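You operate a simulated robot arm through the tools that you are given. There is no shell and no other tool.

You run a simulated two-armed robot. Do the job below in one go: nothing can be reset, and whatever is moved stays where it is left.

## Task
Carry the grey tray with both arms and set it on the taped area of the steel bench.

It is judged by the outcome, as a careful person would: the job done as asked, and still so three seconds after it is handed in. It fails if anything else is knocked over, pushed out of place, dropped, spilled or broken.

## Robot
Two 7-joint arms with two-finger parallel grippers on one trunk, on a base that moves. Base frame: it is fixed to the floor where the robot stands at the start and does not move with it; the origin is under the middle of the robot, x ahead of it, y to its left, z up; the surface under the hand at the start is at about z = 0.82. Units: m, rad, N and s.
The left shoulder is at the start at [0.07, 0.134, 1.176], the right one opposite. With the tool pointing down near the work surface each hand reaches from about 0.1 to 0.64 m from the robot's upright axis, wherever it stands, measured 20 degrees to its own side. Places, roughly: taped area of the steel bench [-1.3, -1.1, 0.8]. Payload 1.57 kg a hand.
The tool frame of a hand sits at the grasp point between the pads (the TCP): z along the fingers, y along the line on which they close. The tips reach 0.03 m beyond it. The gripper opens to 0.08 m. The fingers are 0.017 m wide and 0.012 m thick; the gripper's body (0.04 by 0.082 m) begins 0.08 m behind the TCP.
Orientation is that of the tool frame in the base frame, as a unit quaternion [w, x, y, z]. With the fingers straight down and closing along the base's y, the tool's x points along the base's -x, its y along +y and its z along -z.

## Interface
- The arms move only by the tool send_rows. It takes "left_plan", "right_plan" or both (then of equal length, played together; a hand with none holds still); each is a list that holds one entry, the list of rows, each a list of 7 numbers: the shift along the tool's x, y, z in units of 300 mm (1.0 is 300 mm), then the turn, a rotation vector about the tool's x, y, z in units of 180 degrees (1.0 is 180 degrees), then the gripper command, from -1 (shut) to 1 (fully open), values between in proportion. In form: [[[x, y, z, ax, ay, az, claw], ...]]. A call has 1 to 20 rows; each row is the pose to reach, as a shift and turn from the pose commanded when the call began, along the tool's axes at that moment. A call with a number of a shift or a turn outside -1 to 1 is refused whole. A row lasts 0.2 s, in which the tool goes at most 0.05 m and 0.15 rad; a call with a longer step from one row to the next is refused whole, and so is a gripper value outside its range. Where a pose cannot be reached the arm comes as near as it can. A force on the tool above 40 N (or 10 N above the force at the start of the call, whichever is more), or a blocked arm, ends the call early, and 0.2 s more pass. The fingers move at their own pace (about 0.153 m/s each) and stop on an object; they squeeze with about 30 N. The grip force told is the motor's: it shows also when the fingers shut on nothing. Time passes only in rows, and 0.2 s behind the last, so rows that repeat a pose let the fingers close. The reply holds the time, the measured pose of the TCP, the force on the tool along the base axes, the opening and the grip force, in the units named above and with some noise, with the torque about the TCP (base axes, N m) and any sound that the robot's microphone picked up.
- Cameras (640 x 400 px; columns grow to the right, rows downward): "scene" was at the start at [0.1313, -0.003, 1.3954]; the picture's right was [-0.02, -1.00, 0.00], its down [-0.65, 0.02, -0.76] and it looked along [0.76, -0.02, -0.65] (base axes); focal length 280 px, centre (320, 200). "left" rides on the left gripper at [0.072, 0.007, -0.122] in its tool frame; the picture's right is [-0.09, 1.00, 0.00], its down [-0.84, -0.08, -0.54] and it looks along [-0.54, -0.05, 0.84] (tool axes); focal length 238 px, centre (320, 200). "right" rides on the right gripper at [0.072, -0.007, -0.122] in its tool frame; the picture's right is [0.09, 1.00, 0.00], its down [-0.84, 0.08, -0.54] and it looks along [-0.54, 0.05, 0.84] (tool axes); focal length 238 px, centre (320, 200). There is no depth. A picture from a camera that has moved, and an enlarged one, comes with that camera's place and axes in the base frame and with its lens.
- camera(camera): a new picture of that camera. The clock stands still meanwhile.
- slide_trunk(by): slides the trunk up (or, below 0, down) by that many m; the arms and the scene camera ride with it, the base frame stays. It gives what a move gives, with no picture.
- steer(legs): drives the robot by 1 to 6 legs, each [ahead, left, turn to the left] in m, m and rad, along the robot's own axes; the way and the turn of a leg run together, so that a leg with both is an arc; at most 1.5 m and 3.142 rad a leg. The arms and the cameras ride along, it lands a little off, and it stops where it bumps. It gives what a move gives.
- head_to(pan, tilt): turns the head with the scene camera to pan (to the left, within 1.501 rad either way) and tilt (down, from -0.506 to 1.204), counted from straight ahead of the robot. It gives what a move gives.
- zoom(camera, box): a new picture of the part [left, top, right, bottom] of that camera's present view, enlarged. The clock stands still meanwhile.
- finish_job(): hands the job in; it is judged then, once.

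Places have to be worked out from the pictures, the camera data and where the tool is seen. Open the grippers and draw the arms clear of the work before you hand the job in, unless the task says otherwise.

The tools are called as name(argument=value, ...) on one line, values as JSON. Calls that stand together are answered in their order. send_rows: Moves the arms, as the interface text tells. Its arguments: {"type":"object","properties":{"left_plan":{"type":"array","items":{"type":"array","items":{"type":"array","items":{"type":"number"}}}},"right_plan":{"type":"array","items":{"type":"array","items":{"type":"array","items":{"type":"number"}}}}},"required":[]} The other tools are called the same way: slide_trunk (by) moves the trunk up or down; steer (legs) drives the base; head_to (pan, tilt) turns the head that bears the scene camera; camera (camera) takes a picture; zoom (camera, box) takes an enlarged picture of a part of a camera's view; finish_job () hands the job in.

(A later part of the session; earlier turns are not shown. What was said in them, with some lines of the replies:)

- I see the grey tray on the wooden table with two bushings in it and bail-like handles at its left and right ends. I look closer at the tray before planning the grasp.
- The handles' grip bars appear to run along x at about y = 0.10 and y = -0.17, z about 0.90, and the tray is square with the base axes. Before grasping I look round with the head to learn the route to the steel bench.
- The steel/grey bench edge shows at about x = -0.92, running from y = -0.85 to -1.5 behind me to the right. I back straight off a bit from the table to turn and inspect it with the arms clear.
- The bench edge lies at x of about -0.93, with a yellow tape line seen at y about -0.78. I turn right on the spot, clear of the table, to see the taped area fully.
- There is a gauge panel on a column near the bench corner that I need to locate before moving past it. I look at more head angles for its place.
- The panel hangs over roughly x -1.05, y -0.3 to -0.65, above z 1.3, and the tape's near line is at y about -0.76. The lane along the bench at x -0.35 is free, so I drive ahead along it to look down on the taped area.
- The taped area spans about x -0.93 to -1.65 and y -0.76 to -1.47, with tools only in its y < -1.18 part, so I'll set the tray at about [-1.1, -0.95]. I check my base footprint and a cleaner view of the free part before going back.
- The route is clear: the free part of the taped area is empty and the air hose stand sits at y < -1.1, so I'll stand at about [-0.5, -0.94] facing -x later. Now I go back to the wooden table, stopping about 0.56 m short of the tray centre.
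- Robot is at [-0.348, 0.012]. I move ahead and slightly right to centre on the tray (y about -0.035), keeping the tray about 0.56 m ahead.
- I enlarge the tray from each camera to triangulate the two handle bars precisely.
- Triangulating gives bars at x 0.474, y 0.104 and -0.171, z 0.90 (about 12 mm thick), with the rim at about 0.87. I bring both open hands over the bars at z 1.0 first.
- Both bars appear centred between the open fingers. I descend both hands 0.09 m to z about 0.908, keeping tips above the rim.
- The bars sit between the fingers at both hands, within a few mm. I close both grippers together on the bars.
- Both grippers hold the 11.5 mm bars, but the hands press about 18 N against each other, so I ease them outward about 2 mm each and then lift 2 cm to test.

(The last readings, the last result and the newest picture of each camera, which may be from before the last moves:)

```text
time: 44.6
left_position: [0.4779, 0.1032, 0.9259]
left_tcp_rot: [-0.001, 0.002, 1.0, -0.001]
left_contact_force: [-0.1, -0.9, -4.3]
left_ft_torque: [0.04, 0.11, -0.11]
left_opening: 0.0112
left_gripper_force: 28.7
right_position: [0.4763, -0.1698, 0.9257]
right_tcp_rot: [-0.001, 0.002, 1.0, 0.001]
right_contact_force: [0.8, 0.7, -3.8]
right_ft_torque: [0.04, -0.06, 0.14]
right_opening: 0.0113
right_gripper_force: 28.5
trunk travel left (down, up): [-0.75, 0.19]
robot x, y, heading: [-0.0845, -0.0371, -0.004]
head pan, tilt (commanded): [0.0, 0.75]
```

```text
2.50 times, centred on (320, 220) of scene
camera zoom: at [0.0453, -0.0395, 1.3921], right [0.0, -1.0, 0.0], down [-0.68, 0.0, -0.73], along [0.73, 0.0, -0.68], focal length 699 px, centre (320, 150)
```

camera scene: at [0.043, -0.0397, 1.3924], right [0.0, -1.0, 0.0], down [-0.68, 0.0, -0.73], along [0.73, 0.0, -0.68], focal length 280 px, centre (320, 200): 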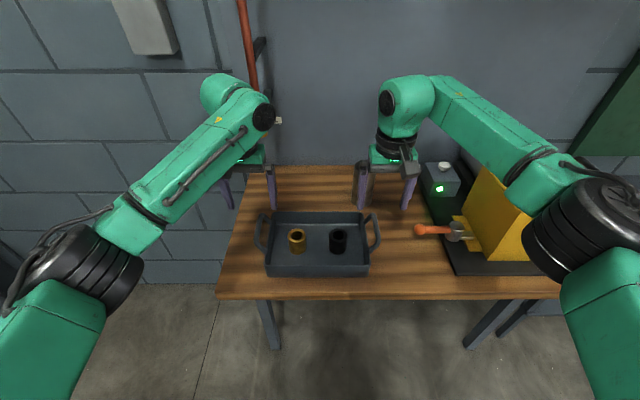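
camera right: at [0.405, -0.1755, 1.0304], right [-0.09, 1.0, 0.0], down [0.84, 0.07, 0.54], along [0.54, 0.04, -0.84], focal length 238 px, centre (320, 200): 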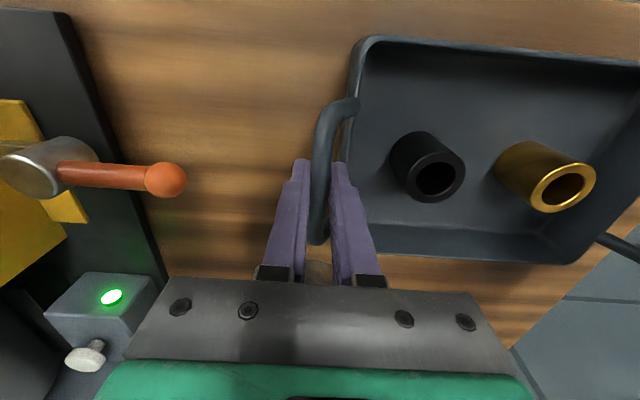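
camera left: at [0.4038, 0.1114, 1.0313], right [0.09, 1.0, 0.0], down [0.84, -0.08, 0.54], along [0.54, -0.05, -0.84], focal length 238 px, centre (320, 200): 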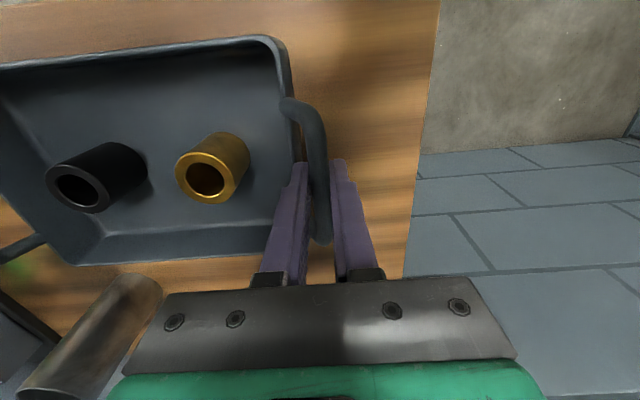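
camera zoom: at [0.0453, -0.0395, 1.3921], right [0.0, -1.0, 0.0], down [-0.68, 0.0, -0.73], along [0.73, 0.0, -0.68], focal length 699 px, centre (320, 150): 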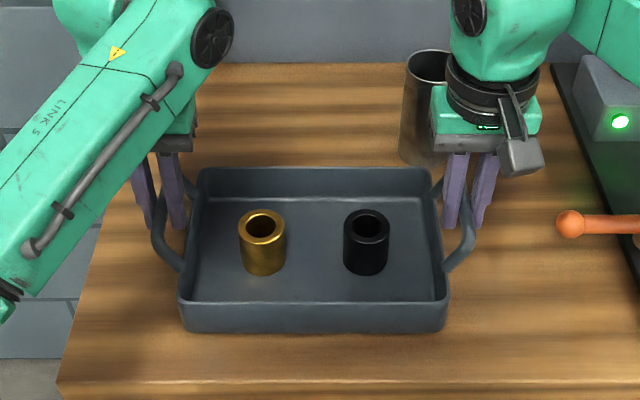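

The tray hangs level with about 4 N on each hand and both bushings upright. I raise it further with the trunk, a small test step first.

slide_trunk(by=0.04)

zoom(camera="scene", box=[220, 140, 420, 300])

```text
time: 45.5
left_position: [0.4772, 0.1021, 0.9652]
left_tcp_rot: [-0.001, 0.002, 1.0, -0.002]
left_contact_force: [-0.5, -7.4, -4.0]
left_ft_torque: [-0.06, -0.02, -0.14]
left_opening: 0.0115
left_gripper_force: 28.7
right_position: [0.4769, -0.1708, 0.9659]
right_tcp_rot: [0.0, 0.0, 1.0, 0.002]
right_contact_force: [-0.6, 7.6, -3.4]
right_ft_torque: [0.06, 0.02, 0.11]
right_opening: 0.0115
right_gripper_force: 29.1
trunk travel left (down, up): [-0.79, 0.15]
robot x, y, heading: [-0.0855, -0.0382, 0.003]
head pan, tilt (commanded): [0.0, 0.75]
```

```text
2.50 times, centred on (320, 220) of scene
camera zoom: at [0.0461, -0.0396, 1.4321], right [0.0, -1.0, 0.0], down [-0.68, 0.0, -0.73], along [0.73, 0.0, -0.68], focal length 699 px, centre (320, 150)
```

zoom: 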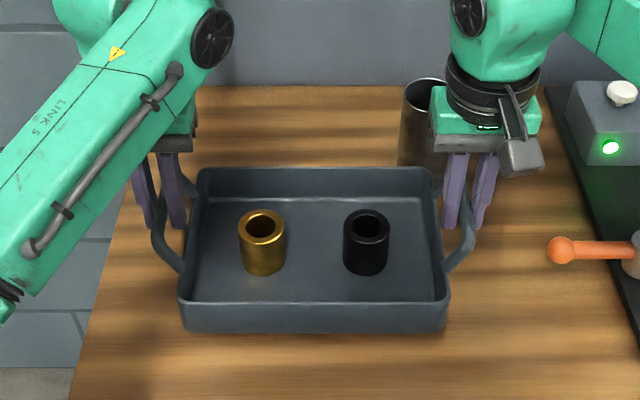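

The tray rode up level and steady. I raise another 0.10 m for clearance.

slide_trunk(by=0.1)

camera(camera="scene")

```text
time: 46.8
left_position: [0.4779, 0.1026, 1.066]
left_tcp_rot: [0.0, 0.002, 1.0, -0.001]
left_contact_force: [0.6, -16.2, -4.3]
left_ft_torque: [-0.12, -0.01, -0.11]
left_opening: 0.0119
left_gripper_force: 29.0
right_position: [0.4769, -0.1708, 1.0663]
right_tcp_rot: [-0.001, 0.0, 1.0, 0.001]
right_contact_force: [0.2, 15.8, -3.9]
right_ft_torque: [0.13, 0.08, 0.15]
right_opening: 0.0112
right_gripper_force: 28.5
trunk travel left (down, up): [-0.89, 0.05]
robot x, y, heading: [-0.0834, -0.0387, -0.001]
head pan, tilt (commanded): [0.0, 0.75]
```

```text
taken
camera scene: at [0.0459, -0.0396, 1.5321], right [0.0, -1.0, 0.0], down [-0.68, 0.0, -0.73], along [0.73, 0.0, -0.68], focal length 280 px, centre (320, 200)
```

scene: 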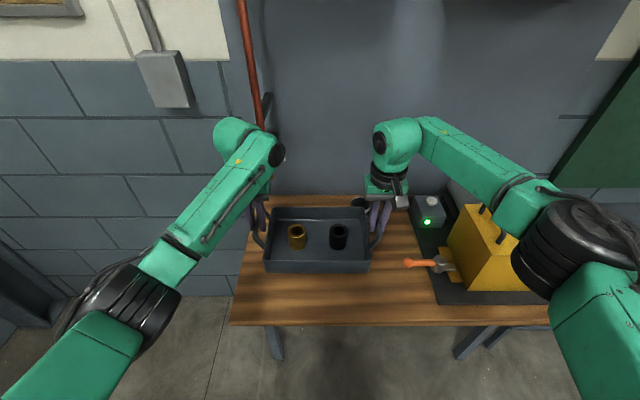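

The tray is level at z about 1.07 (handles), but the sideways pull between the hands has grown to about 16 N. I ease each hand 1 mm inward and watch whether it settles.

send_rows(left_plan=[[[0, -0.0033, 0, 0, 0, 0, -1], [0, -0.0033, 0, 0, 0, 0, -1], [0, -0.0033, 0, 0, 0, 0, -1]]], right_plan=[[[0, 0.0033, 0, 0, 0, 0, -1], [0, 0.0033, 0, 0, 0, 0, -1], [0, 0.0033, 0, 0, 0, 0, -1]]])

send_rows(left_plan=[[[0, 0, 0, 0, 0, 0, -1], [0, 0, 0, 0, 0, 0, -1], [0, 0, 0, 0, 0, 0, -1], [0, 0, 0, 0, 0, 0, -1], [0, 0, 0, 0, 0, 0, -1]]], right_plan=[[[0, 0, 0, 0, 0, 0, -1], [0, 0, 0, 0, 0, 0, -1], [0, 0, 0, 0, 0, 0, -1], [0, 0, 0, 0, 0, 0, -1], [0, 0, 0, 0, 0, 0, -1]]])

```text
time: 47.6
left_position: [0.4778, 0.1029, 1.0661]
left_tcp_rot: [-0.001, 0.001, 1.0, 0.001]
left_contact_force: [0.7, -9.2, -4.5]
left_ft_torque: [-0.05, -0.11, -0.14]
left_opening: 0.0114
left_gripper_force: 29.4
right_position: [0.4776, -0.1697, 1.0653]
right_tcp_rot: [-0.002, 0.002, 1.0, 0.001]
right_contact_force: [0.6, 9.9, -4.2]
right_ft_torque: [0.04, 0.1, 0.19]
right_opening: 0.0114
right_gripper_force: 28.5
trunk travel left (down, up): [-0.89, 0.05]
robot x, y, heading: [-0.0874, -0.0385, -0.002]
head pan, tilt (commanded): [0.0, 0.75]
```

```text
time: 48.8
left_position: [0.4768, 0.1016, 1.0661]
left_tcp_rot: [-0.001, 0.001, 1.0, 0.001]
left_contact_force: [-0.4, -4.4, -4.0]
left_ft_torque: [-0.06, 0.09, -0.13]
left_opening: 0.0114
left_gripper_force: 29.7
right_position: [0.4774, -0.1713, 1.0672]
right_tcp_rot: [0.0, 0.002, 1.0, 0.0]
right_contact_force: [0.0, 4.2, -3.3]
right_ft_torque: [0.0, -0.05, 0.18]
right_opening: 0.0117
right_gripper_force: 29.0
trunk travel left (down, up): [-0.89, 0.05]
robot x, y, heading: [-0.0843, -0.0357, -0.001]
head pan, tilt (commanded): [0.0, 0.75]
```

The pull now eases but drifts the other way, so the balanced spacing lies between. I step back out 0.35 mm each and check the drift over a couple of seconds.

send_rows(left_plan=[[[0, 0.0012, 0, 0, 0, 0, -1], [0, 0.0012, 0, 0, 0, 0, -1], [0, 0.0012, 0, 0, 0, 0, -1]]], right_plan=[[[0, -0.0012, 0, 0, 0, 0, -1], [0, -0.0012, 0, 0, 0, 0, -1], [0, -0.0012, 0, 0, 0, 0, -1]]])

send_rows(left_plan=[[[0, 0, 0, 0, 0, 0, -1], [0, 0, 0, 0, 0, 0, -1], [0, 0, 0, 0, 0, 0, -1], [0, 0, 0, 0, 0, 0, -1], [0, 0, 0, 0, 0, 0, -1], [0, 0, 0, 0, 0, 0, -1], [0, 0, 0, 0, 0, 0, -1], [0, 0, 0, 0, 0, 0, -1], [0, 0, 0, 0, 0, 0, -1]]], right_plan=[[[0, 0, 0, 0, 0, 0, -1], [0, 0, 0, 0, 0, 0, -1], [0, 0, 0, 0, 0, 0, -1], [0, 0, 0, 0, 0, 0, -1], [0, 0, 0, 0, 0, 0, -1], [0, 0, 0, 0, 0, 0, -1], [0, 0, 0, 0, 0, 0, -1], [0, 0, 0, 0, 0, 0, -1], [0, 0, 0, 0, 0, 0, -1]]])

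```text
time: 49.6
left_position: [0.4783, 0.1035, 1.0658]
left_tcp_rot: [0.0, 0.002, 1.0, -0.001]
left_contact_force: [0.3, -5.7, -4.0]
left_ft_torque: [-0.07, 0.12, -0.14]
left_opening: 0.0113
left_gripper_force: 28.2
right_position: [0.4763, -0.1702, 1.0652]
right_tcp_rot: [-0.001, 0.0, 1.0, 0.0]
right_contact_force: [-0.9, 4.7, -4.6]
right_ft_torque: [0.03, -0.05, 0.14]
right_opening: 0.0111
right_gripper_force: 28.5
trunk travel left (down, up): [-0.89, 0.05]
robot x, y, heading: [-0.0849, -0.0348, -0.001]
head pan, tilt (commanded): [0.0, 0.75]
```

```text
time: 51.6
left_position: [0.4773, 0.1026, 1.0664]
left_tcp_rot: [-0.001, 0.0, 1.0, 0.0]
left_contact_force: [-0.1, -4.7, -4.5]
left_ft_torque: [-0.07, 0.0, -0.16]
left_opening: 0.0114
left_gripper_force: 29.0
right_position: [0.4776, -0.1705, 1.066]
right_tcp_rot: [-0.001, 0.001, 1.0, -0.001]
right_contact_force: [-0.3, 3.8, -3.7]
right_ft_torque: [0.04, 0.05, 0.17]
right_opening: 0.0113
right_gripper_force: 29.3
trunk travel left (down, up): [-0.89, 0.05]
robot x, y, heading: [-0.0877, -0.0402, -0.003]
head pan, tilt (commanded): [0.0, 0.75]
```

The forces are steady now (about 4 N vertical, 4 N sideways each). I back straight away from the table 0.3 m and check the load.

steer(legs=[[-0.3, 0, 0]])

camera(camera="scene")

```text
time: 53.6
left_position: [0.1805, 0.1009, 1.0641]
left_tcp_rot: [-0.002, 0.003, 1.0, 0.0]
left_contact_force: [-0.8, -3.8, -4.0]
left_ft_torque: [-0.04, 0.01, -0.15]
left_opening: 0.0113
left_gripper_force: 29.3
right_position: [0.1786, -0.1711, 1.0645]
right_tcp_rot: [-0.002, 0.003, 1.0, 0.0]
right_contact_force: [0.4, 4.4, -4.1]
right_ft_torque: [0.04, 0.04, 0.2]
right_opening: 0.0115
right_gripper_force: 28.8
trunk travel left (down, up): [-0.89, 0.05]
robot x, y, heading: [-0.3841, -0.0389, -0.009]
head pan, tilt (commanded): [0.0, 0.75]
```

```text
taken
camera scene: at [-0.2506, -0.0389, 1.5318], right [-0.01, -1.0, 0.0], down [-0.68, 0.0, -0.73], along [0.73, 0.0, -0.68], focal length 280 px, centre (320, 200)
```

scene: 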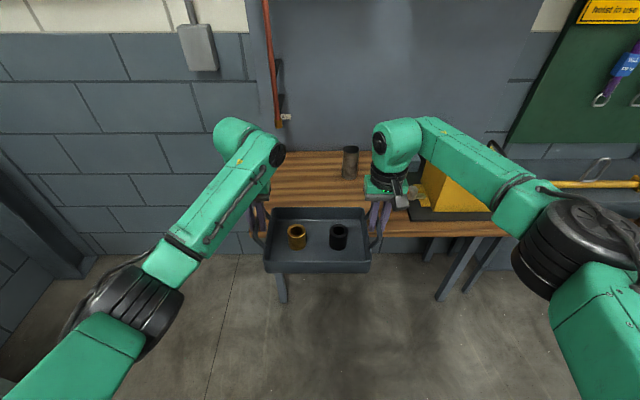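

The tray is steady; the panel corner is at about [-0.97, -0.60, 1.35]. I go 7 cm forward to gain turning room on the panel side, then turn right.

steer(legs=[[0.06, 0, 0], [0, 0, -0.8]])

camera(camera="scene")

```text
time: 56.7
left_position: [0.1692, -0.3443, 1.0652]
left_tcp_rot: [-0.001, 0.391, 0.92, 0.0]
left_contact_force: [-0.6, -2.3, -3.6]
left_ft_torque: [-0.05, 0.0, -0.15]
left_opening: 0.0116
left_gripper_force: 28.9
right_position: [-0.0278, -0.534, 1.0656]
right_tcp_rot: [-0.002, 0.391, 0.92, 0.0]
right_contact_force: [0.9, 0.4, -2.9]
right_ft_torque: [0.05, 0.01, 0.14]
right_opening: 0.0118
right_gripper_force: 28.9
trunk travel left (down, up): [-0.89, 0.05]
robot x, y, heading: [-0.3273, -0.038, -0.799]
head pan, tilt (commanded): [0.0, 0.75]
```

```text
taken
camera scene: at [-0.2337, -0.1352, 1.5321], right [-0.72, -0.69, 0.0], down [-0.47, 0.49, -0.73], along [0.51, -0.53, -0.68], focal length 280 px, centre (320, 200)
```

scene: 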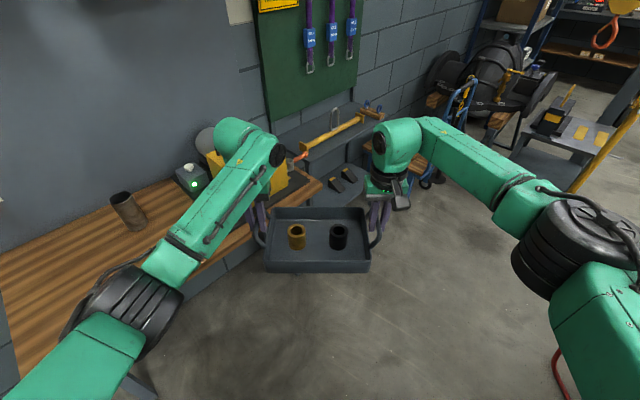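

Bushings stay put and forces are small. I finish the turn to face along -y.

steer(legs=[[0, 0, -0.77]])

camera(camera="scene")

```text
time: 59.1
left_position: [-0.1828, -0.6007, 1.0659]
left_tcp_rot: [-0.001, 0.708, 0.706, 0.0]
left_contact_force: [-0.9, -0.5, -4.6]
left_ft_torque: [0.06, 0.0, -0.16]
left_opening: 0.0115
left_gripper_force: 28.9
right_position: [-0.4557, -0.6004, 1.066]
right_tcp_rot: [-0.001, 0.708, 0.706, 0.001]
right_contact_force: [0.0, 0.1, -3.3]
right_ft_torque: [-0.02, -0.01, 0.14]
right_opening: 0.0116
right_gripper_force: 28.3
trunk travel left (down, up): [-0.89, 0.05]
robot x, y, heading: [-0.3266, -0.0379, -1.574]
head pan, tilt (commanded): [0.0, 0.75]
```

```text
taken
camera scene: at [-0.3278, -0.1736, 1.5321], right [-1.0, 0.0, 0.0], down [0.0, 0.68, -0.73], along [0.0, -0.73, -0.68], focal length 280 px, centre (320, 200)
```

scene: 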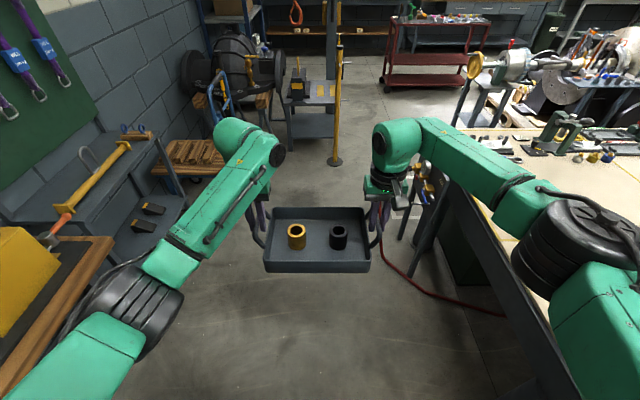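

All good, the lane ahead is clear. I drive 0.92 m along the bench.

steer(legs=[[0.46, 0, 0], [0.46, 0, 0]])

camera(camera="scene")

```text
time: 64.3
left_position: [-0.1868, -1.5433, 1.066]
left_tcp_rot: [-0.001, 0.709, 0.705, 0.001]
left_contact_force: [-1.4, -0.4, -4.6]
left_ft_torque: [0.0, 0.0, -0.18]
left_opening: 0.0115
left_gripper_force: 29.3
right_position: [-0.4602, -1.5405, 1.0673]
right_tcp_rot: [0.0, 0.708, 0.706, 0.0]
right_contact_force: [0.8, -0.3, -3.3]
right_ft_torque: [-0.01, -0.02, 0.14]
right_opening: 0.0115
right_gripper_force: 28.8
trunk travel left (down, up): [-0.89, 0.05]
robot x, y, heading: [-0.3272, -0.9804, -1.575]
head pan, tilt (commanded): [0.0, 0.75]
```

```text
taken
camera scene: at [-0.3304, -1.1142, 1.5323], right [-1.0, 0.01, 0.0], down [0.0, 0.68, -0.73], along [0.0, -0.73, -0.68], focal length 280 px, centre (320, 200)
```

scene: 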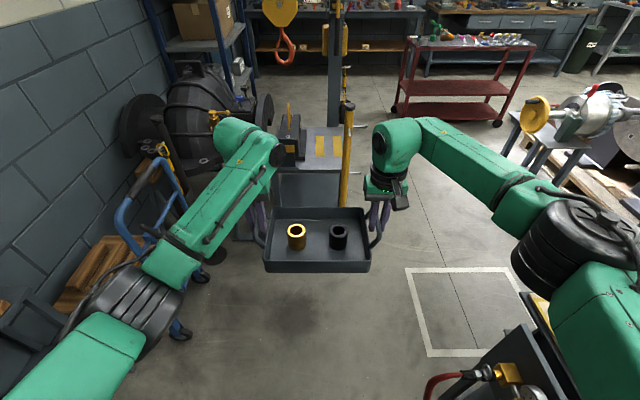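

Robot is at [-0.327, -0.98] facing -y with the load steady. I turn right in two parts to face the bench.

steer(legs=[[0, 0, -0.8]])

camera(camera="scene")

```text
time: 66.8
left_position: [-0.6271, -1.4781, 1.066]
left_tcp_rot: [0.0, 0.925, 0.379, 0.002]
left_contact_force: [-1.2, 0.3, -3.9]
left_ft_torque: [0.04, -0.07, -0.14]
left_opening: 0.0115
left_gripper_force: 28.6
right_position: [-0.8192, -1.2826, 1.0658]
right_tcp_rot: [0.0, 0.926, 0.378, 0.001]
right_contact_force: [-0.6, -0.4, -4.6]
right_ft_torque: [-0.01, 0.0, 0.12]
right_opening: 0.0114
right_gripper_force: 29.5
trunk travel left (down, up): [-0.89, 0.05]
robot x, y, heading: [-0.3268, -0.9774, -2.366]
head pan, tilt (commanded): [0.0, 0.75]
```

```text
taken
camera scene: at [-0.4256, -1.0766, 1.5321], right [-0.7, 0.71, 0.0], down [0.49, 0.48, -0.73], along [-0.52, -0.51, -0.68], focal length 280 px, centre (320, 200)
```

scene: 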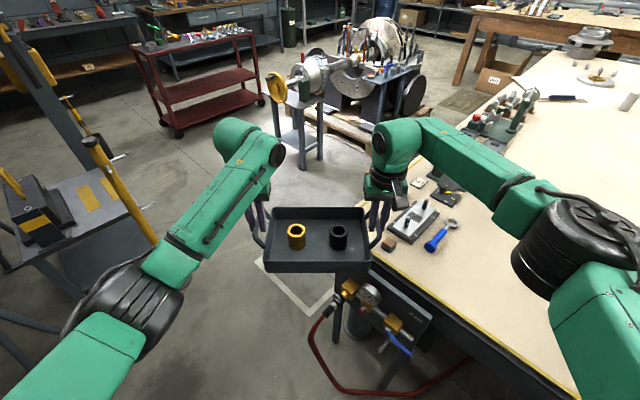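

Still steady. I complete the turn to face -x.

steer(legs=[[0, 0, -0.775]])

camera(camera="scene")

camera(camera="left")

camera(camera="right")

```text
time: 69.2
left_position: [-0.8877, -1.13, 1.0646]
left_tcp_rot: [0.0, 1.0, 0.006, 0.001]
left_contact_force: [0.5, -0.2, -3.6]
left_ft_torque: [0.0, -0.04, -0.17]
left_opening: 0.0116
left_gripper_force: 29.0
right_position: [-0.8912, -0.8564, 1.0653]
right_tcp_rot: [0.0, 1.0, 0.005, 0.0]
right_contact_force: [0.4, -0.2, -3.6]
right_ft_torque: [0.01, 0.02, 0.14]
right_opening: 0.0113
right_gripper_force: 28.6
trunk travel left (down, up): [-0.89, 0.05]
robot x, y, heading: [-0.3246, -0.9822, -3.131]
head pan, tilt (commanded): [0.0, 0.75]
```

```text
taken
camera scene: at [-0.4649, -0.9835, 1.5321], right [-0.01, 1.0, 0.0], down [0.68, 0.01, -0.73], along [-0.73, -0.01, -0.68], focal length 280 px, centre (320, 200)
```

scene: 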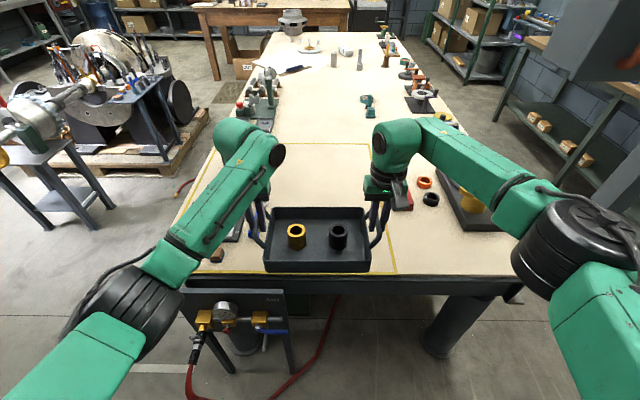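

```text
taken
camera left: at [-0.8163, -1.1334, 1.1876], right [-0.08, -1.0, 0.0], down [-0.84, 0.07, 0.54], along [-0.54, 0.04, -0.84], focal length 238 px, centre (320, 200)
```

left: 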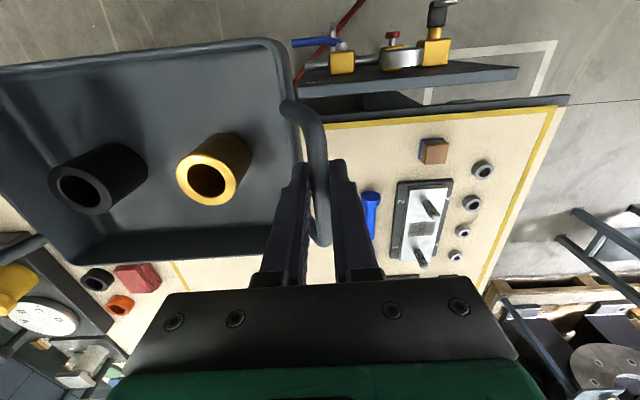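

```text
taken
camera right: at [-0.8183, -0.8485, 1.1868], right [0.1, -0.99, 0.0], down [-0.84, -0.09, 0.54], along [-0.54, -0.06, -0.84], focal length 238 px, centre (320, 200)
```

right: 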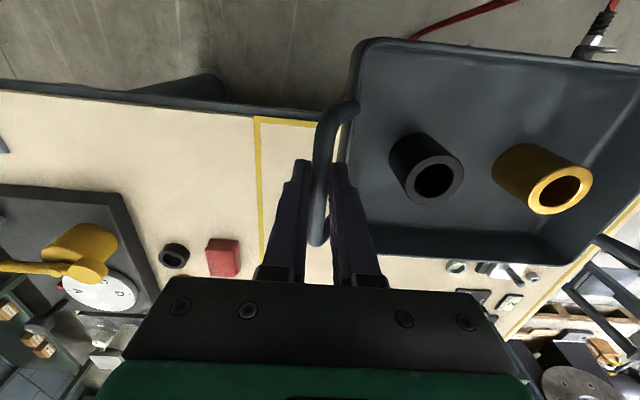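

The near tape line is at y about -0.761 and the blue screwdriver at y about -1.195, so the tray centre goes to about [-1.08, -0.947]. I lower the trunk 0.08 m first so the elbow passes under the panel's level, then check.

slide_trunk(by=-0.08)

head_to(pan=-0.6, tilt=0.4)

camera(camera="scene")

```text
time: 70.4
left_position: [-0.887, -1.1285, 0.9858]
left_tcp_rot: [-0.001, 1.0, 0.006, 0.002]
left_contact_force: [0.5, 0.2, -4.4]
left_ft_torque: [0.02, -0.13, -0.16]
left_opening: 0.0113
left_gripper_force: 29.0
right_position: [-0.8907, -0.8557, 0.9855]
right_tcp_rot: [0.0, 1.0, 0.005, 0.001]
right_contact_force: [0.4, -0.4, -3.6]
right_ft_torque: [0.02, 0.07, 0.14]
right_opening: 0.0115
right_gripper_force: 29.0
trunk travel left (down, up): [-0.81, 0.13]
robot x, y, heading: [-0.3234, -0.9799, -3.136]
head pan, tilt (commanded): [0.0, 0.75]
```

```text
time: 71.4
left_position: [-0.8881, -1.1275, 0.9858]
left_tcp_rot: [0.0, 1.0, 0.006, 0.002]
left_contact_force: [0.0, 0.2, -3.1]
left_ft_torque: [-0.03, -0.14, -0.14]
left_opening: 0.0113
left_gripper_force: 28.9
right_position: [-0.891, -0.8563, 0.985]
right_tcp_rot: [-0.001, 1.0, 0.004, 0.0]
right_contact_force: [-0.1, -1.0, -4.0]
right_ft_torque: [-0.02, 0.08, 0.12]
right_opening: 0.0116
right_gripper_force: 28.5
trunk travel left (down, up): [-0.81, 0.13]
robot x, y, heading: [-0.3273, -0.9833, -3.129]
head pan, tilt (commanded): [-0.6, 0.4]
```

```text
taken
camera scene: at [-0.459, -0.9305, 1.4832], right [0.56, 0.83, 0.0], down [0.33, -0.22, -0.92], along [-0.77, 0.51, -0.39], focal length 280 px, centre (320, 200)
```

scene: 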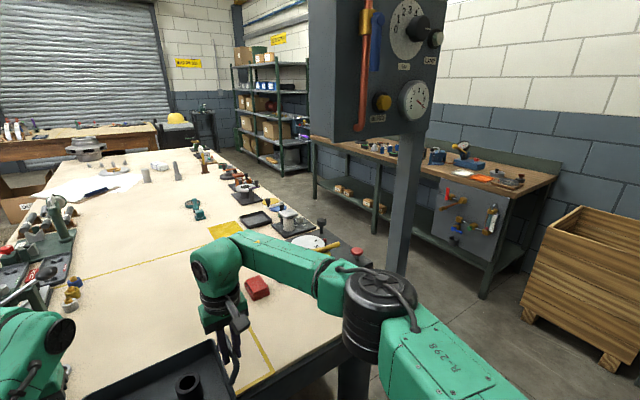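

The elbow sits at about [-0.66, -0.71, 1.22], well below and aside of the panel (bottom z about 1.36). I drive in 0.19 m with a 0.045 m shift to the right.

steer(legs=[[0.19, -0.045, -0.008]])

head_to(pan=0.0, tilt=0.8)

camera(camera="scene")

camera(camera="left")

camera(camera="right")

```text
time: 73.0
left_position: [-1.0762, -1.0785, 0.9869]
left_tcp_rot: [0.0, 1.0, 0.0, 0.0]
left_contact_force: [0.5, 0.7, -4.5]
left_ft_torque: [0.02, 0.04, -0.17]
left_opening: 0.0114
left_gripper_force: 29.0
right_position: [-1.0766, -0.8058, 0.9865]
right_tcp_rot: [0.0, 1.0, 0.0, 0.0]
right_contact_force: [0.8, -0.6, -4.5]
right_ft_torque: [-0.02, -0.08, 0.15]
right_opening: 0.0118
right_gripper_force: 28.9
trunk travel left (down, up): [-0.81, 0.13]
robot x, y, heading: [-0.5176, -0.933, 3.142]
head pan, tilt (commanded): [-0.6, 0.4]
```

```text
time: 74.0
left_position: [-1.0777, -1.0791, 0.9856]
left_tcp_rot: [0.0, 1.0, 0.0, 0.002]
left_contact_force: [-0.3, 0.2, -4.0]
left_ft_torque: [0.06, -0.07, -0.15]
left_opening: 0.0113
left_gripper_force: 29.4
right_position: [-1.0781, -0.8048, 0.9863]
right_tcp_rot: [0.0, 1.0, 0.001, 0.0]
right_contact_force: [-0.1, -0.8, -4.5]
right_ft_torque: [0.01, 0.06, 0.18]
right_opening: 0.0114
right_gripper_force: 29.3
trunk travel left (down, up): [-0.81, 0.13]
robot x, y, heading: [-0.5165, -0.9373, 3.135]
head pan, tilt (commanded): [0.0, 0.799]
```

```text
taken
camera scene: at [-0.651, -0.9371, 1.4482], right [0.0, 1.0, 0.0], down [0.72, 0.0, -0.7], along [-0.7, 0.0, -0.72], focal length 280 px, centre (320, 200)
```

scene: 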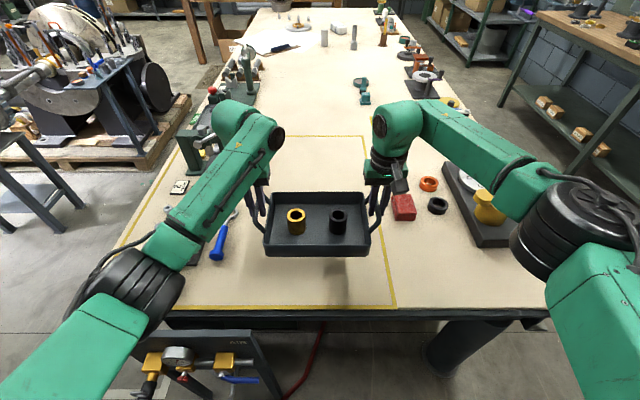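

```text
taken
camera left: at [-1.0064, -1.0832, 1.1077], right [-0.09, -1.0, 0.0], down [-0.84, 0.08, 0.54], along [-0.54, 0.05, -0.84], focal length 238 px, centre (320, 200)
```

left: 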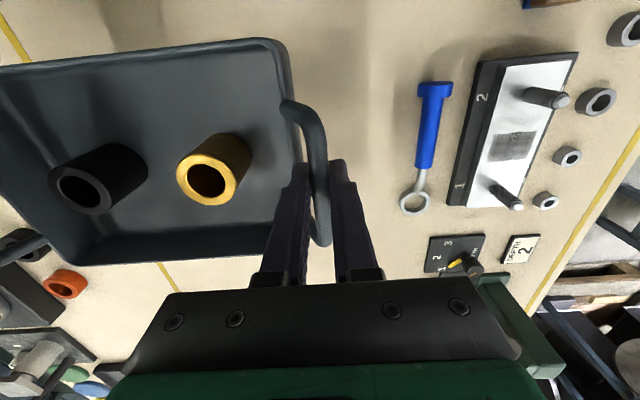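

```text
taken
camera right: at [-1.0052, -0.7983, 1.1069], right [0.09, -1.0, 0.0], down [-0.84, -0.08, 0.54], along [-0.54, -0.05, -0.84], focal length 238 px, centre (320, 200)
```

right: 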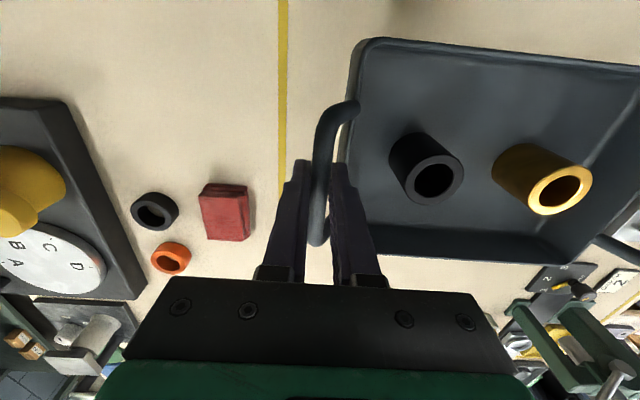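

The tray hangs centred at about [-1.077, -0.942], fully inside the tape, with the wrench 5 cm+ beyond my left fingers' opening reach. I lower the trunk 0.06 m, leaving a small gap above the bench.

slide_trunk(by=-0.06)

camera(camera="scene")

camera(camera="right")

```text
time: 75.0
left_position: [-1.0784, -1.079, 0.9253]
left_tcp_rot: [0.001, 1.0, 0.0, 0.001]
left_contact_force: [0.4, 0.9, -4.1]
left_ft_torque: [0.01, -0.14, -0.21]
left_opening: 0.0116
left_gripper_force: 28.3
right_position: [-1.0771, -0.8056, 0.9253]
right_tcp_rot: [0.0, 1.0, 0.0, 0.001]
right_contact_force: [0.0, 0.3, -4.0]
right_ft_torque: [0.0, 0.12, 0.14]
right_opening: 0.0114
right_gripper_force: 28.2
trunk travel left (down, up): [-0.75, 0.19]
robot x, y, heading: [-0.519, -0.9321, 3.14]
head pan, tilt (commanded): [0.0, 0.799]
```

```text
taken
camera scene: at [-0.651, -0.9371, 1.3881], right [0.0, 1.0, 0.0], down [0.72, 0.0, -0.7], along [-0.7, 0.0, -0.72], focal length 280 px, centre (320, 200)
```

scene: 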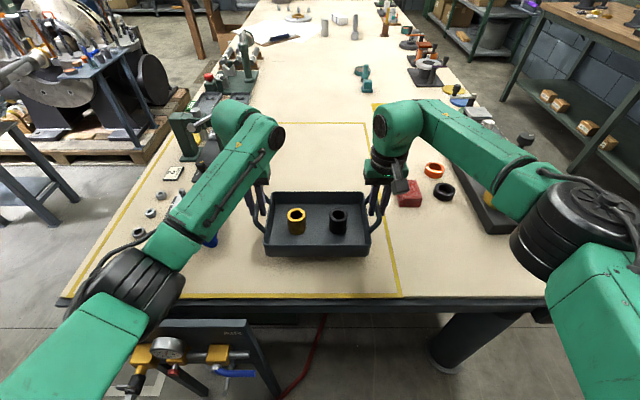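

```text
taken
camera right: at [-1.0052, -0.7983, 1.0468], right [0.09, -1.0, 0.0], down [-0.84, -0.08, 0.54], along [-0.54, -0.05, -0.84], focal length 238 px, centre (320, 200)
```

right: 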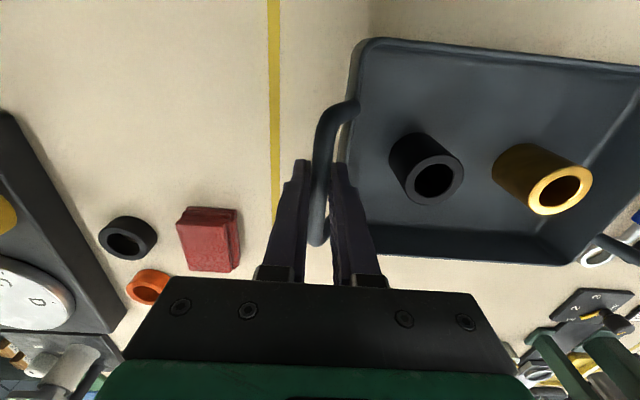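

About 1.5–3.5 cm of gap should remain. I lower both hands together slowly with the arms, watching the vertical force for contact.

send_rows(left_plan=[[[0, 0, 0.008, 0, 0, 0, -1], [0, 0, 0.016, 0, 0, 0, -1], [0, 0, 0.024, 0, 0, 0, -1], [0, 0, 0.032, 0, 0, 0, -1], [0, 0, 0.04, 0, 0, 0, -1], [0, 0, 0.048, 0, 0, 0, -1], [0, 0, 0.048, 0, 0, 0, -1]]], right_plan=[[[0, 0, 0.008, 0, 0, 0, -1], [0, 0, 0.016, 0, 0, 0, -1], [0, 0, 0.024, 0, 0, 0, -1], [0, 0, 0.032, 0, 0, 0, -1], [0, 0, 0.04, 0, 0, 0, -1], [0, 0, 0.048, 0, 0, 0, -1], [0, 0, 0.048, 0, 0, 0, -1]]])

```text
time: 76.6
left_position: [-1.0781, -1.0784, 0.9097]
left_tcp_rot: [0.0, 1.0, 0.0, 0.002]
left_contact_force: [0.9, 4.9, -4.3]
left_ft_torque: [0.04, -0.07, -0.16]
left_opening: 0.0116
left_gripper_force: 29.1
right_position: [-1.0775, -0.8056, 0.9115]
right_tcp_rot: [0.0, 1.0, -0.001, 0.001]
right_contact_force: [-0.3, -5.6, -4.0]
right_ft_torque: [-0.02, 0.06, 0.07]
right_opening: 0.0113
right_gripper_force: 29.1
trunk travel left (down, up): [-0.75, 0.19]
robot x, y, heading: [-0.5118, -0.9367, 3.139]
head pan, tilt (commanded): [0.0, 0.799]
```

No contact yet, the vertical load is still about 4 N per hand. I lower another 9 mm at the same pace.

send_rows(left_plan=[[[0, 0, 0.006, 0, 0, 0, -1], [0, 0, 0.012, 0, 0, 0, -1], [0, 0, 0.018, 0, 0, 0, -1], [0, 0, 0.024, 0, 0, 0, -1], [0, 0, 0.03, 0, 0, 0, -1], [0, 0, 0.03, 0, 0, 0, -1]]], right_plan=[[[0, 0, 0.006, 0, 0, 0, -1], [0, 0, 0.012, 0, 0, 0, -1], [0, 0, 0.018, 0, 0, 0, -1], [0, 0, 0.024, 0, 0, 0, -1], [0, 0, 0.03, 0, 0, 0, -1], [0, 0, 0.03, 0, 0, 0, -1]]])

```text
time: 78.0
left_position: [-1.0783, -1.0786, 0.9012]
left_tcp_rot: [0.0, 1.0, 0.0, 0.001]
left_contact_force: [0.0, 2.2, -4.2]
left_ft_torque: [0.01, -0.04, -0.17]
left_opening: 0.0113
left_gripper_force: 28.8
right_position: [-1.078, -0.805, 0.9019]
right_tcp_rot: [-0.001, 1.0, 0.0, 0.001]
right_contact_force: [0.1, -2.4, -4.6]
right_ft_torque: [-0.04, -0.03, 0.14]
right_opening: 0.0117
right_gripper_force: 28.7
trunk travel left (down, up): [-0.75, 0.19]
robot x, y, heading: [-0.515, -0.9389, 3.138]
head pan, tilt (commanded): [0.0, 0.799]
```

Still hanging at TCP z about 0.9015. I go down 6 mm more in 1 mm-per-row steps.

send_rows(left_plan=[[[0, 0, 0.005, 0, 0, 0, -1], [0, 0, 0.01, 0, 0, 0, -1], [0, 0, 0.015, 0, 0, 0, -1], [0, 0, 0.02, 0, 0, 0, -1], [0, 0, 0.02, 0, 0, 0, -1]]], right_plan=[[[0, 0, 0.005, 0, 0, 0, -1], [0, 0, 0.01, 0, 0, 0, -1], [0, 0, 0.015, 0, 0, 0, -1], [0, 0, 0.02, 0, 0, 0, -1], [0, 0, 0.02, 0, 0, 0, -1]]])

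zoom(camera="scene", box=[220, 140, 420, 300])

```text
time: 79.2
left_position: [-1.0777, -1.0791, 0.8967]
left_tcp_rot: [0.0, 1.0, 0.0, 0.001]
left_contact_force: [0.1, 1.7, -4.4]
left_ft_torque: [-0.01, -0.02, -0.18]
left_opening: 0.0113
left_gripper_force: 29.3
right_position: [-1.0782, -0.8054, 0.8958]
right_tcp_rot: [0.0, 1.0, 0.0, 0.001]
right_contact_force: [-0.2, -0.1, -3.6]
right_ft_torque: [0.01, -0.02, 0.1]
right_opening: 0.0116
right_gripper_force: 28.9
trunk travel left (down, up): [-0.75, 0.19]
robot x, y, heading: [-0.5134, -0.9332, 3.14]
head pan, tilt (commanded): [0.0, 0.799]
```

```text
2.50 times, centred on (320, 220) of scene
camera zoom: at [-0.6512, -0.9371, 1.3881], right [0.0, 1.0, 0.0], down [0.72, 0.0, -0.7], along [-0.7, 0.0, -0.72], focal length 699 px, centre (320, 150)
```

zoom: 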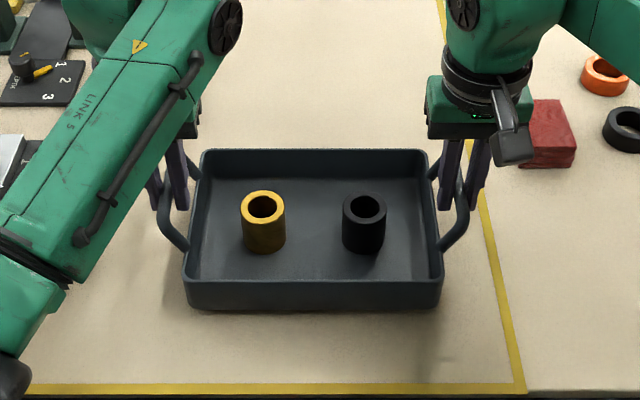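

Still no contact at z about 0.896, and the picture shows the tray inside the tape with bushings upright. I continue down in gentle steps.

send_rows(left_plan=[[[0, 0, 0.004, 0, 0, 0, -1], [0, 0, 0.008, 0, 0, 0, -1], [0, 0, 0.012, 0, 0, 0, -1], [0, 0, 0.016, 0, 0, 0, -1], [0, 0, 0.02, 0, 0, 0, -1], [0, 0, 0.02, 0, 0, 0, -1]]], right_plan=[[[0, 0, 0.004, 0, 0, 0, -1], [0, 0, 0.008, 0, 0, 0, -1], [0, 0, 0.012, 0, 0, 0, -1], [0, 0, 0.016, 0, 0, 0, -1], [0, 0, 0.02, 0, 0, 0, -1], [0, 0, 0.02, 0, 0, 0, -1]]])

```text
time: 80.6
left_position: [-1.0776, -1.078, 0.8903]
left_tcp_rot: [0.0, 1.0, 0.0, 0.001]
left_contact_force: [-0.5, -3.5, -4.0]
left_ft_torque: [0.0, 0.01, -0.07]
left_opening: 0.0113
left_gripper_force: 28.9
right_position: [-1.0782, -0.8056, 0.89]
right_tcp_rot: [0.0, 1.0, 0.0, 0.001]
right_contact_force: [-0.4, 2.3, -2.4]
right_ft_torque: [-0.05, 0.1, 0.23]
right_opening: 0.0114
right_gripper_force: 28.6
trunk travel left (down, up): [-0.75, 0.19]
robot x, y, heading: [-0.5174, -0.934, 3.138]
head pan, tilt (commanded): [0.0, 0.799]
```

The right hand's load begins to drop at z about 0.890, close to the expected rest height. I lower 3 mm more at 1 mm per row.

send_rows(left_plan=[[[0, 0, 0.0033, 0, 0, 0, -1], [0, 0, 0.0067, 0, 0, 0, -1], [0, 0, 0.0067, 0, 0, 0, -1]]], right_plan=[[[0, 0, 0.0033, 0, 0, 0, -1], [0, 0, 0.0067, 0, 0, 0, -1], [0, 0, 0.0067, 0, 0, 0, -1]]])

```text
time: 81.4
left_position: [-1.0761, -1.0782, 0.8887]
left_tcp_rot: [-0.001, 1.0, 0.001, 0.0]
left_contact_force: [-1.6, -5.1, -1.3]
left_ft_torque: [-0.04, 0.63, -0.13]
left_opening: 0.0115
left_gripper_force: 28.9
right_position: [-1.0779, -0.8056, 0.8906]
right_tcp_rot: [0.0, 1.0, 0.0, -0.001]
right_contact_force: [-4.6, 3.6, 7.5]
right_ft_torque: [0.01, 0.25, 0.16]
right_opening: 0.0113
right_gripper_force: 28.5
trunk travel left (down, up): [-0.75, 0.19]
robot x, y, heading: [-0.5129, -0.9329, 3.141]
head pan, tilt (commanded): [0.0, 0.799]
```

Contact: the right side rests (+7.5 N) while the left is nearly unloaded. I ease the left down 1 mm and the right up a touch to level the pressure.

send_rows(left_plan=[[[0, 0, 0.002, 0, 0, 0, -1], [0, 0, 0.0033, 0, 0, 0, -1], [0, 0, 0.0033, 0, 0, 0, -1]]], right_plan=[[[0, 0, -0.001, 0, 0, 0, -1], [0, 0, -0.002, 0, 0, 0, -1], [0, 0, -0.002, 0, 0, 0, -1]]])

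zoom(camera="scene", box=[220, 140, 420, 300])

```text
time: 82.2
left_position: [-1.0759, -1.0789, 0.8893]
left_tcp_rot: [0.001, 1.0, 0.0, -0.001]
left_contact_force: [-3.1, -1.3, 14.5]
left_ft_torque: [-0.02, -0.56, -0.29]
left_opening: 0.0117
left_gripper_force: 29.1
right_position: [-1.075, -0.8062, 0.8897]
right_tcp_rot: [0.0, 1.0, 0.0, 0.0]
right_contact_force: [-3.8, -0.9, 0.0]
right_ft_torque: [-0.04, 0.71, 0.01]
right_opening: 0.0116
right_gripper_force: 28.9
trunk travel left (down, up): [-0.75, 0.19]
robot x, y, heading: [-0.5189, -0.935, 3.142]
head pan, tilt (commanded): [0.0, 0.799]
```

```text
2.50 times, centred on (320, 220) of scene
camera zoom: at [-0.6483, -0.9369, 1.3885], right [0.0, 1.0, 0.0], down [0.72, 0.0, -0.7], along [-0.7, 0.0, -0.72], focal length 699 px, centre (320, 150)
```

zoom: 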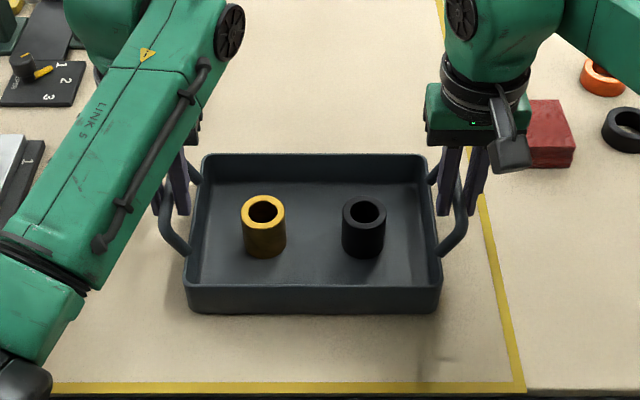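

Both ends now rest on the bench (left pressing about 14 N). I relax the left by half a millimetre and open both grippers.

send_rows(left_plan=[[[0, 0, -0.001, 0, 0, 0, -1], [0, 0, -0.002, 0, 0, 0, -1], [0, 0, -0.002, 0, 0, 0, 0.2], [0, 0, -0.002, 0, 0, 0, 1], [0, 0, -0.002, 0, 0, 0, 1], [0, 0, -0.002, 0, 0, 0, 1]]], right_plan=[[[0, 0, 0, 0, 0, 0, -1], [0, 0, 0, 0, 0, 0, -1], [0, 0, 0, 0, 0, 0, 0.2], [0, 0, 0, 0, 0, 0, 1], [0, 0, 0, 0, 0, 0, 1], [0, 0, 0, 0, 0, 0, 1]]])

camera(camera="left")

camera(camera="right")

zoom(camera="scene", box=[220, 140, 420, 300])

```text
time: 83.6
left_position: [-1.0767, -1.0785, 0.888]
left_tcp_rot: [0.0, 1.0, 0.001, 0.002]
left_contact_force: [0.2, -0.1, 0.1]
left_ft_torque: [0.0, -0.03, -0.03]
left_opening: 0.0799
left_gripper_force: 0.0
right_position: [-1.0756, -0.8057, 0.8893]
right_tcp_rot: [0.0, 1.0, 0.0, 0.001]
right_contact_force: [0.7, -0.6, -0.8]
right_ft_torque: [-0.02, 0.02, 0.0]
right_opening: 0.08
right_gripper_force: 0.1
trunk travel left (down, up): [-0.75, 0.19]
robot x, y, heading: [-0.5167, -0.935, 3.137]
head pan, tilt (commanded): [0.0, 0.799]
```

```text
taken
camera left: at [-1.0051, -1.0838, 1.0104], right [-0.09, -1.0, 0.0], down [-0.84, 0.08, 0.54], along [-0.54, 0.05, -0.84], focal length 238 px, centre (320, 200)
```

left: 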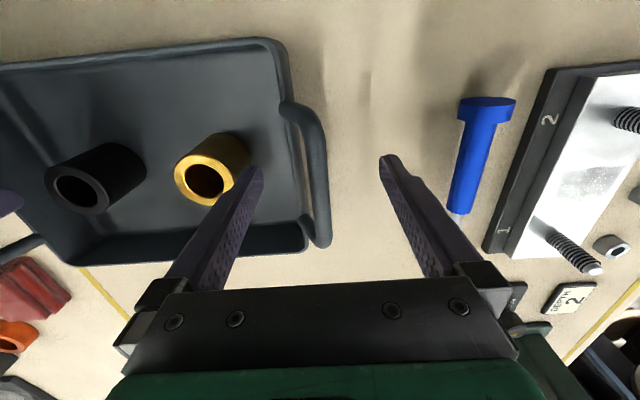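

```text
taken
camera right: at [-1.0037, -0.7981, 1.0106], right [0.09, -1.0, 0.0], down [-0.84, -0.08, 0.54], along [-0.54, -0.05, -0.84], focal length 238 px, centre (320, 200)
```

right: 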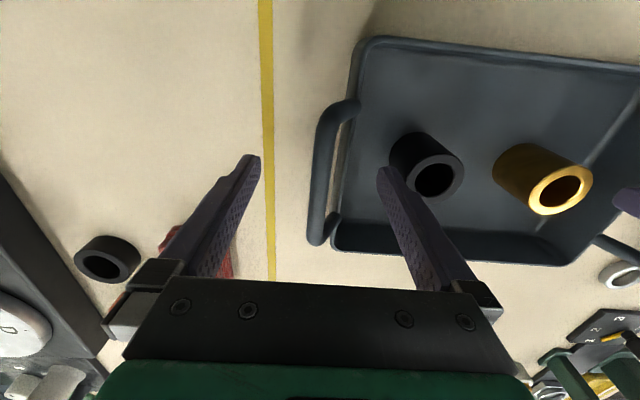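

```text
2.50 times, centred on (320, 220) of scene
camera zoom: at [-0.6494, -0.937, 1.3883], right [0.0, 1.0, 0.0], down [0.72, 0.0, -0.7], along [-0.7, 0.0, -0.72], focal length 699 px, centre (320, 150)
```

zoom: 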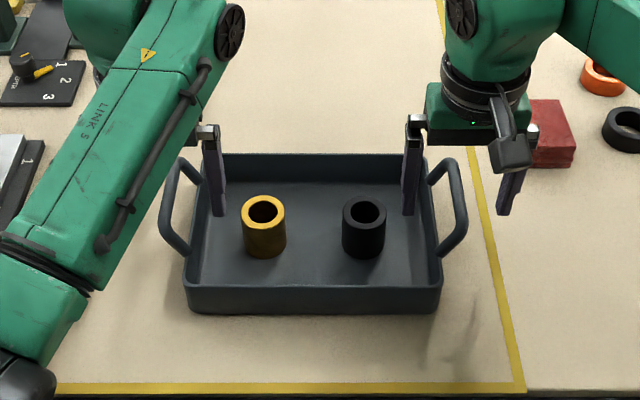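

The tray is released and rests flat inside the tape, bushings upright. I raise both open hands straight up 0.12 m.

send_rows(left_plan=[[[0, 0, -0.04, 0, 0, 0, 1], [0, 0, -0.08, 0, 0, 0, 1], [0, 0, -0.12, 0, 0, 0, 1], [0, 0, -0.16, 0, 0, 0, 1], [0, 0, -0.2, 0, 0, 0, 1], [0, 0, -0.24, 0, 0, 0, 1], [0, 0, -0.28, 0, 0, 0, 1], [0, 0, -0.32, 0, 0, 0, 1], [0, 0, -0.36, 0, 0, 0, 1], [0, 0, -0.4, 0, 0, 0, 1], [0, 0, -0.4, 0, 0, 0, 1]]], right_plan=[[[0, 0, -0.04, 0, 0, 0, 1], [0, 0, -0.08, 0, 0, 0, 1], [0, 0, -0.12, 0, 0, 0, 1], [0, 0, -0.16, 0, 0, 0, 1], [0, 0, -0.2, 0, 0, 0, 1], [0, 0, -0.24, 0, 0, 0, 1], [0, 0, -0.28, 0, 0, 0, 1], [0, 0, -0.32, 0, 0, 0, 1], [0, 0, -0.36, 0, 0, 0, 1], [0, 0, -0.4, 0, 0, 0, 1], [0, 0, -0.4, 0, 0, 0, 1]]])

camera(camera="scene")

```text
time: 86.0
left_position: [-1.0776, -1.0796, 1.0083]
left_tcp_rot: [0.0, 1.0, 0.0, 0.0]
left_contact_force: [0.4, -0.6, 0.3]
left_ft_torque: [-0.01, 0.01, 0.01]
left_opening: 0.0801
left_gripper_force: 0.1
right_position: [-1.0764, -0.8051, 1.0099]
right_tcp_rot: [0.0, 1.0, 0.0, 0.0]
right_contact_force: [0.2, 0.1, 0.6]
right_ft_torque: [0.0, 0.01, -0.04]
right_opening: 0.0797
right_gripper_force: 0.0
trunk travel left (down, up): [-0.75, 0.19]
robot x, y, heading: [-0.5178, -0.9349, 3.142]
head pan, tilt (commanded): [0.0, 0.799]
```

```text
taken
camera scene: at [-0.6497, -0.9371, 1.3883], right [0.0, 1.0, 0.0], down [0.72, 0.0, -0.7], along [-0.7, 0.0, -0.72], focal length 280 px, centre (320, 200)
```

scene: 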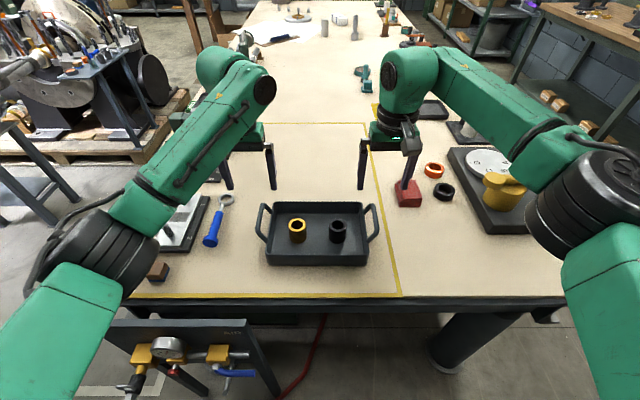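

The hands are clear above the tray with everything in place. I back the robot off 0.2 m the way it came and take a last look.

steer(legs=[[-0.2, 0, 0]])

camera(camera="scene")

zoom(camera="scene", box=[200, 60, 440, 240])

```text
time: 87.6
left_position: [-0.8811, -1.0776, 1.0077]
left_tcp_rot: [0.0, 1.0, -0.002, 0.001]
left_contact_force: [-0.3, 0.3, 0.6]
left_ft_torque: [-0.02, -0.01, 0.02]
left_opening: 0.0798
left_gripper_force: 0.0
right_position: [-0.8803, -0.8041, 1.0086]
right_tcp_rot: [0.0, 1.0, -0.001, 0.001]
right_contact_force: [-0.4, -1.1, -0.4]
right_ft_torque: [-0.01, -0.04, 0.03]
right_opening: 0.0799
right_gripper_force: 0.1
trunk travel left (down, up): [-0.75, 0.19]
robot x, y, heading: [-0.3165, -0.9374, 3.138]
head pan, tilt (commanded): [0.0, 0.799]
```

```text
taken
camera scene: at [-0.4533, -0.9372, 1.3881], right [0.0, 1.0, 0.0], down [0.72, 0.0, -0.7], along [-0.7, 0.0, -0.72], focal length 280 px, centre (320, 200)
```

scene: 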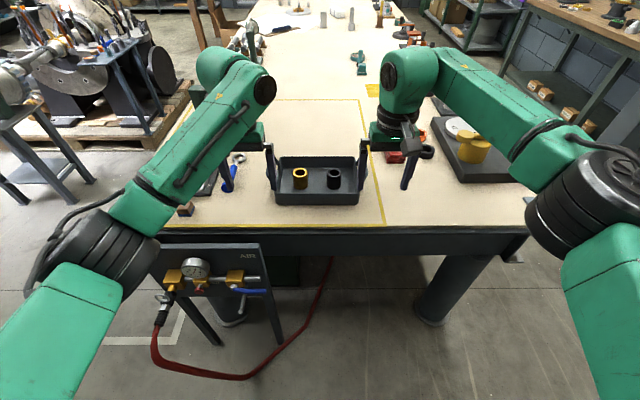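

```text
2.22 times, centred on (320, 150) of scene
camera zoom: at [-0.4533, -0.9372, 1.3881], right [0.0, 1.0, 0.0], down [0.72, 0.0, -0.7], along [-0.7, 0.0, -0.72], focal length 621 px, centre (320, 311)
```

zoom: 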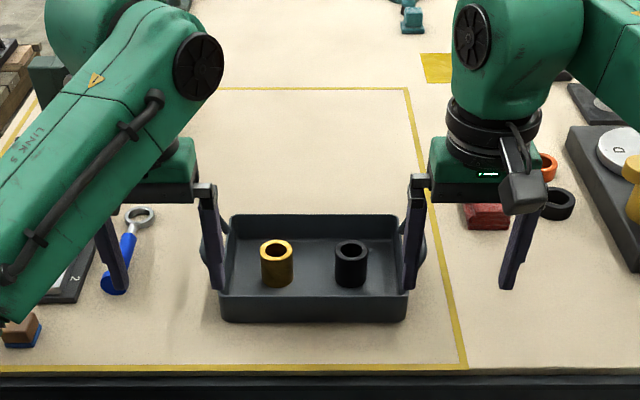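

The tray sits within the tape, level, with both bushings upright and nothing else disturbed. I draw back another 0.1 m so the arms are fully clear of it.

steer(legs=[[-0.1, 0, 0]])

camera(camera="scene")

```text
time: 88.7
left_position: [-0.7838, -1.0771, 1.0068]
left_tcp_rot: [0.0, 1.0, -0.002, 0.002]
left_contact_force: [-0.3, 0.1, -0.4]
left_ft_torque: [-0.01, -0.01, -0.01]
left_opening: 0.0799
left_gripper_force: 0.1
right_position: [-0.7822, -0.8048, 1.0088]
right_tcp_rot: [0.001, 1.0, -0.001, 0.001]
right_contact_force: [-0.1, 0.2, -0.3]
right_ft_torque: [0.01, -0.01, -0.06]
right_opening: 0.0798
right_gripper_force: 0.1
trunk travel left (down, up): [-0.75, 0.19]
robot x, y, heading: [-0.221, -0.9354, 3.135]
head pan, tilt (commanded): [0.0, 0.799]
```

```text
taken
camera scene: at [-0.3557, -0.9375, 1.3881], right [0.0, 1.0, 0.0], down [0.72, 0.0, -0.7], along [-0.7, 0.0, -0.72], focal length 280 px, centre (320, 200)
```

scene: 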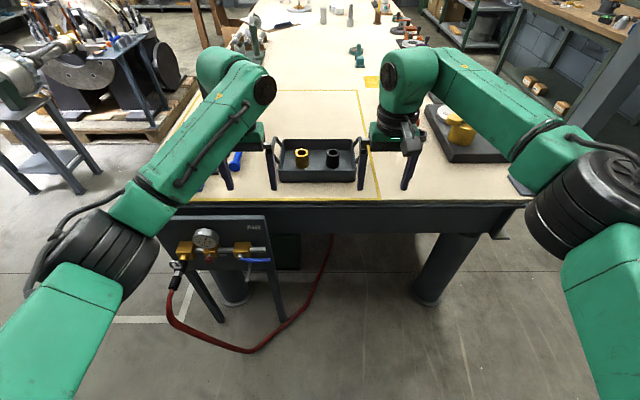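

The tray stands on the taped area with its bushings in place, the grippers are open and the arms clear. I hand the job in.

finish_job()

```text
The job is handed in.
```

The grey tray is on the taped area of the steel bench, centred at about [-1.08, -0.94]. Both bushings are still standing upright inside it. I carried it with both arms, set it down flat and opened the grippers. The arms are drawn back and the robot stands about 0.3 m back from where it set the tray down.

The last pictures show the tray fully inside the tape lines. As far as they show, nothing else on the bench moved and the hose stand is undisturbed. The job is handed in; I have no verdict back from the judging.
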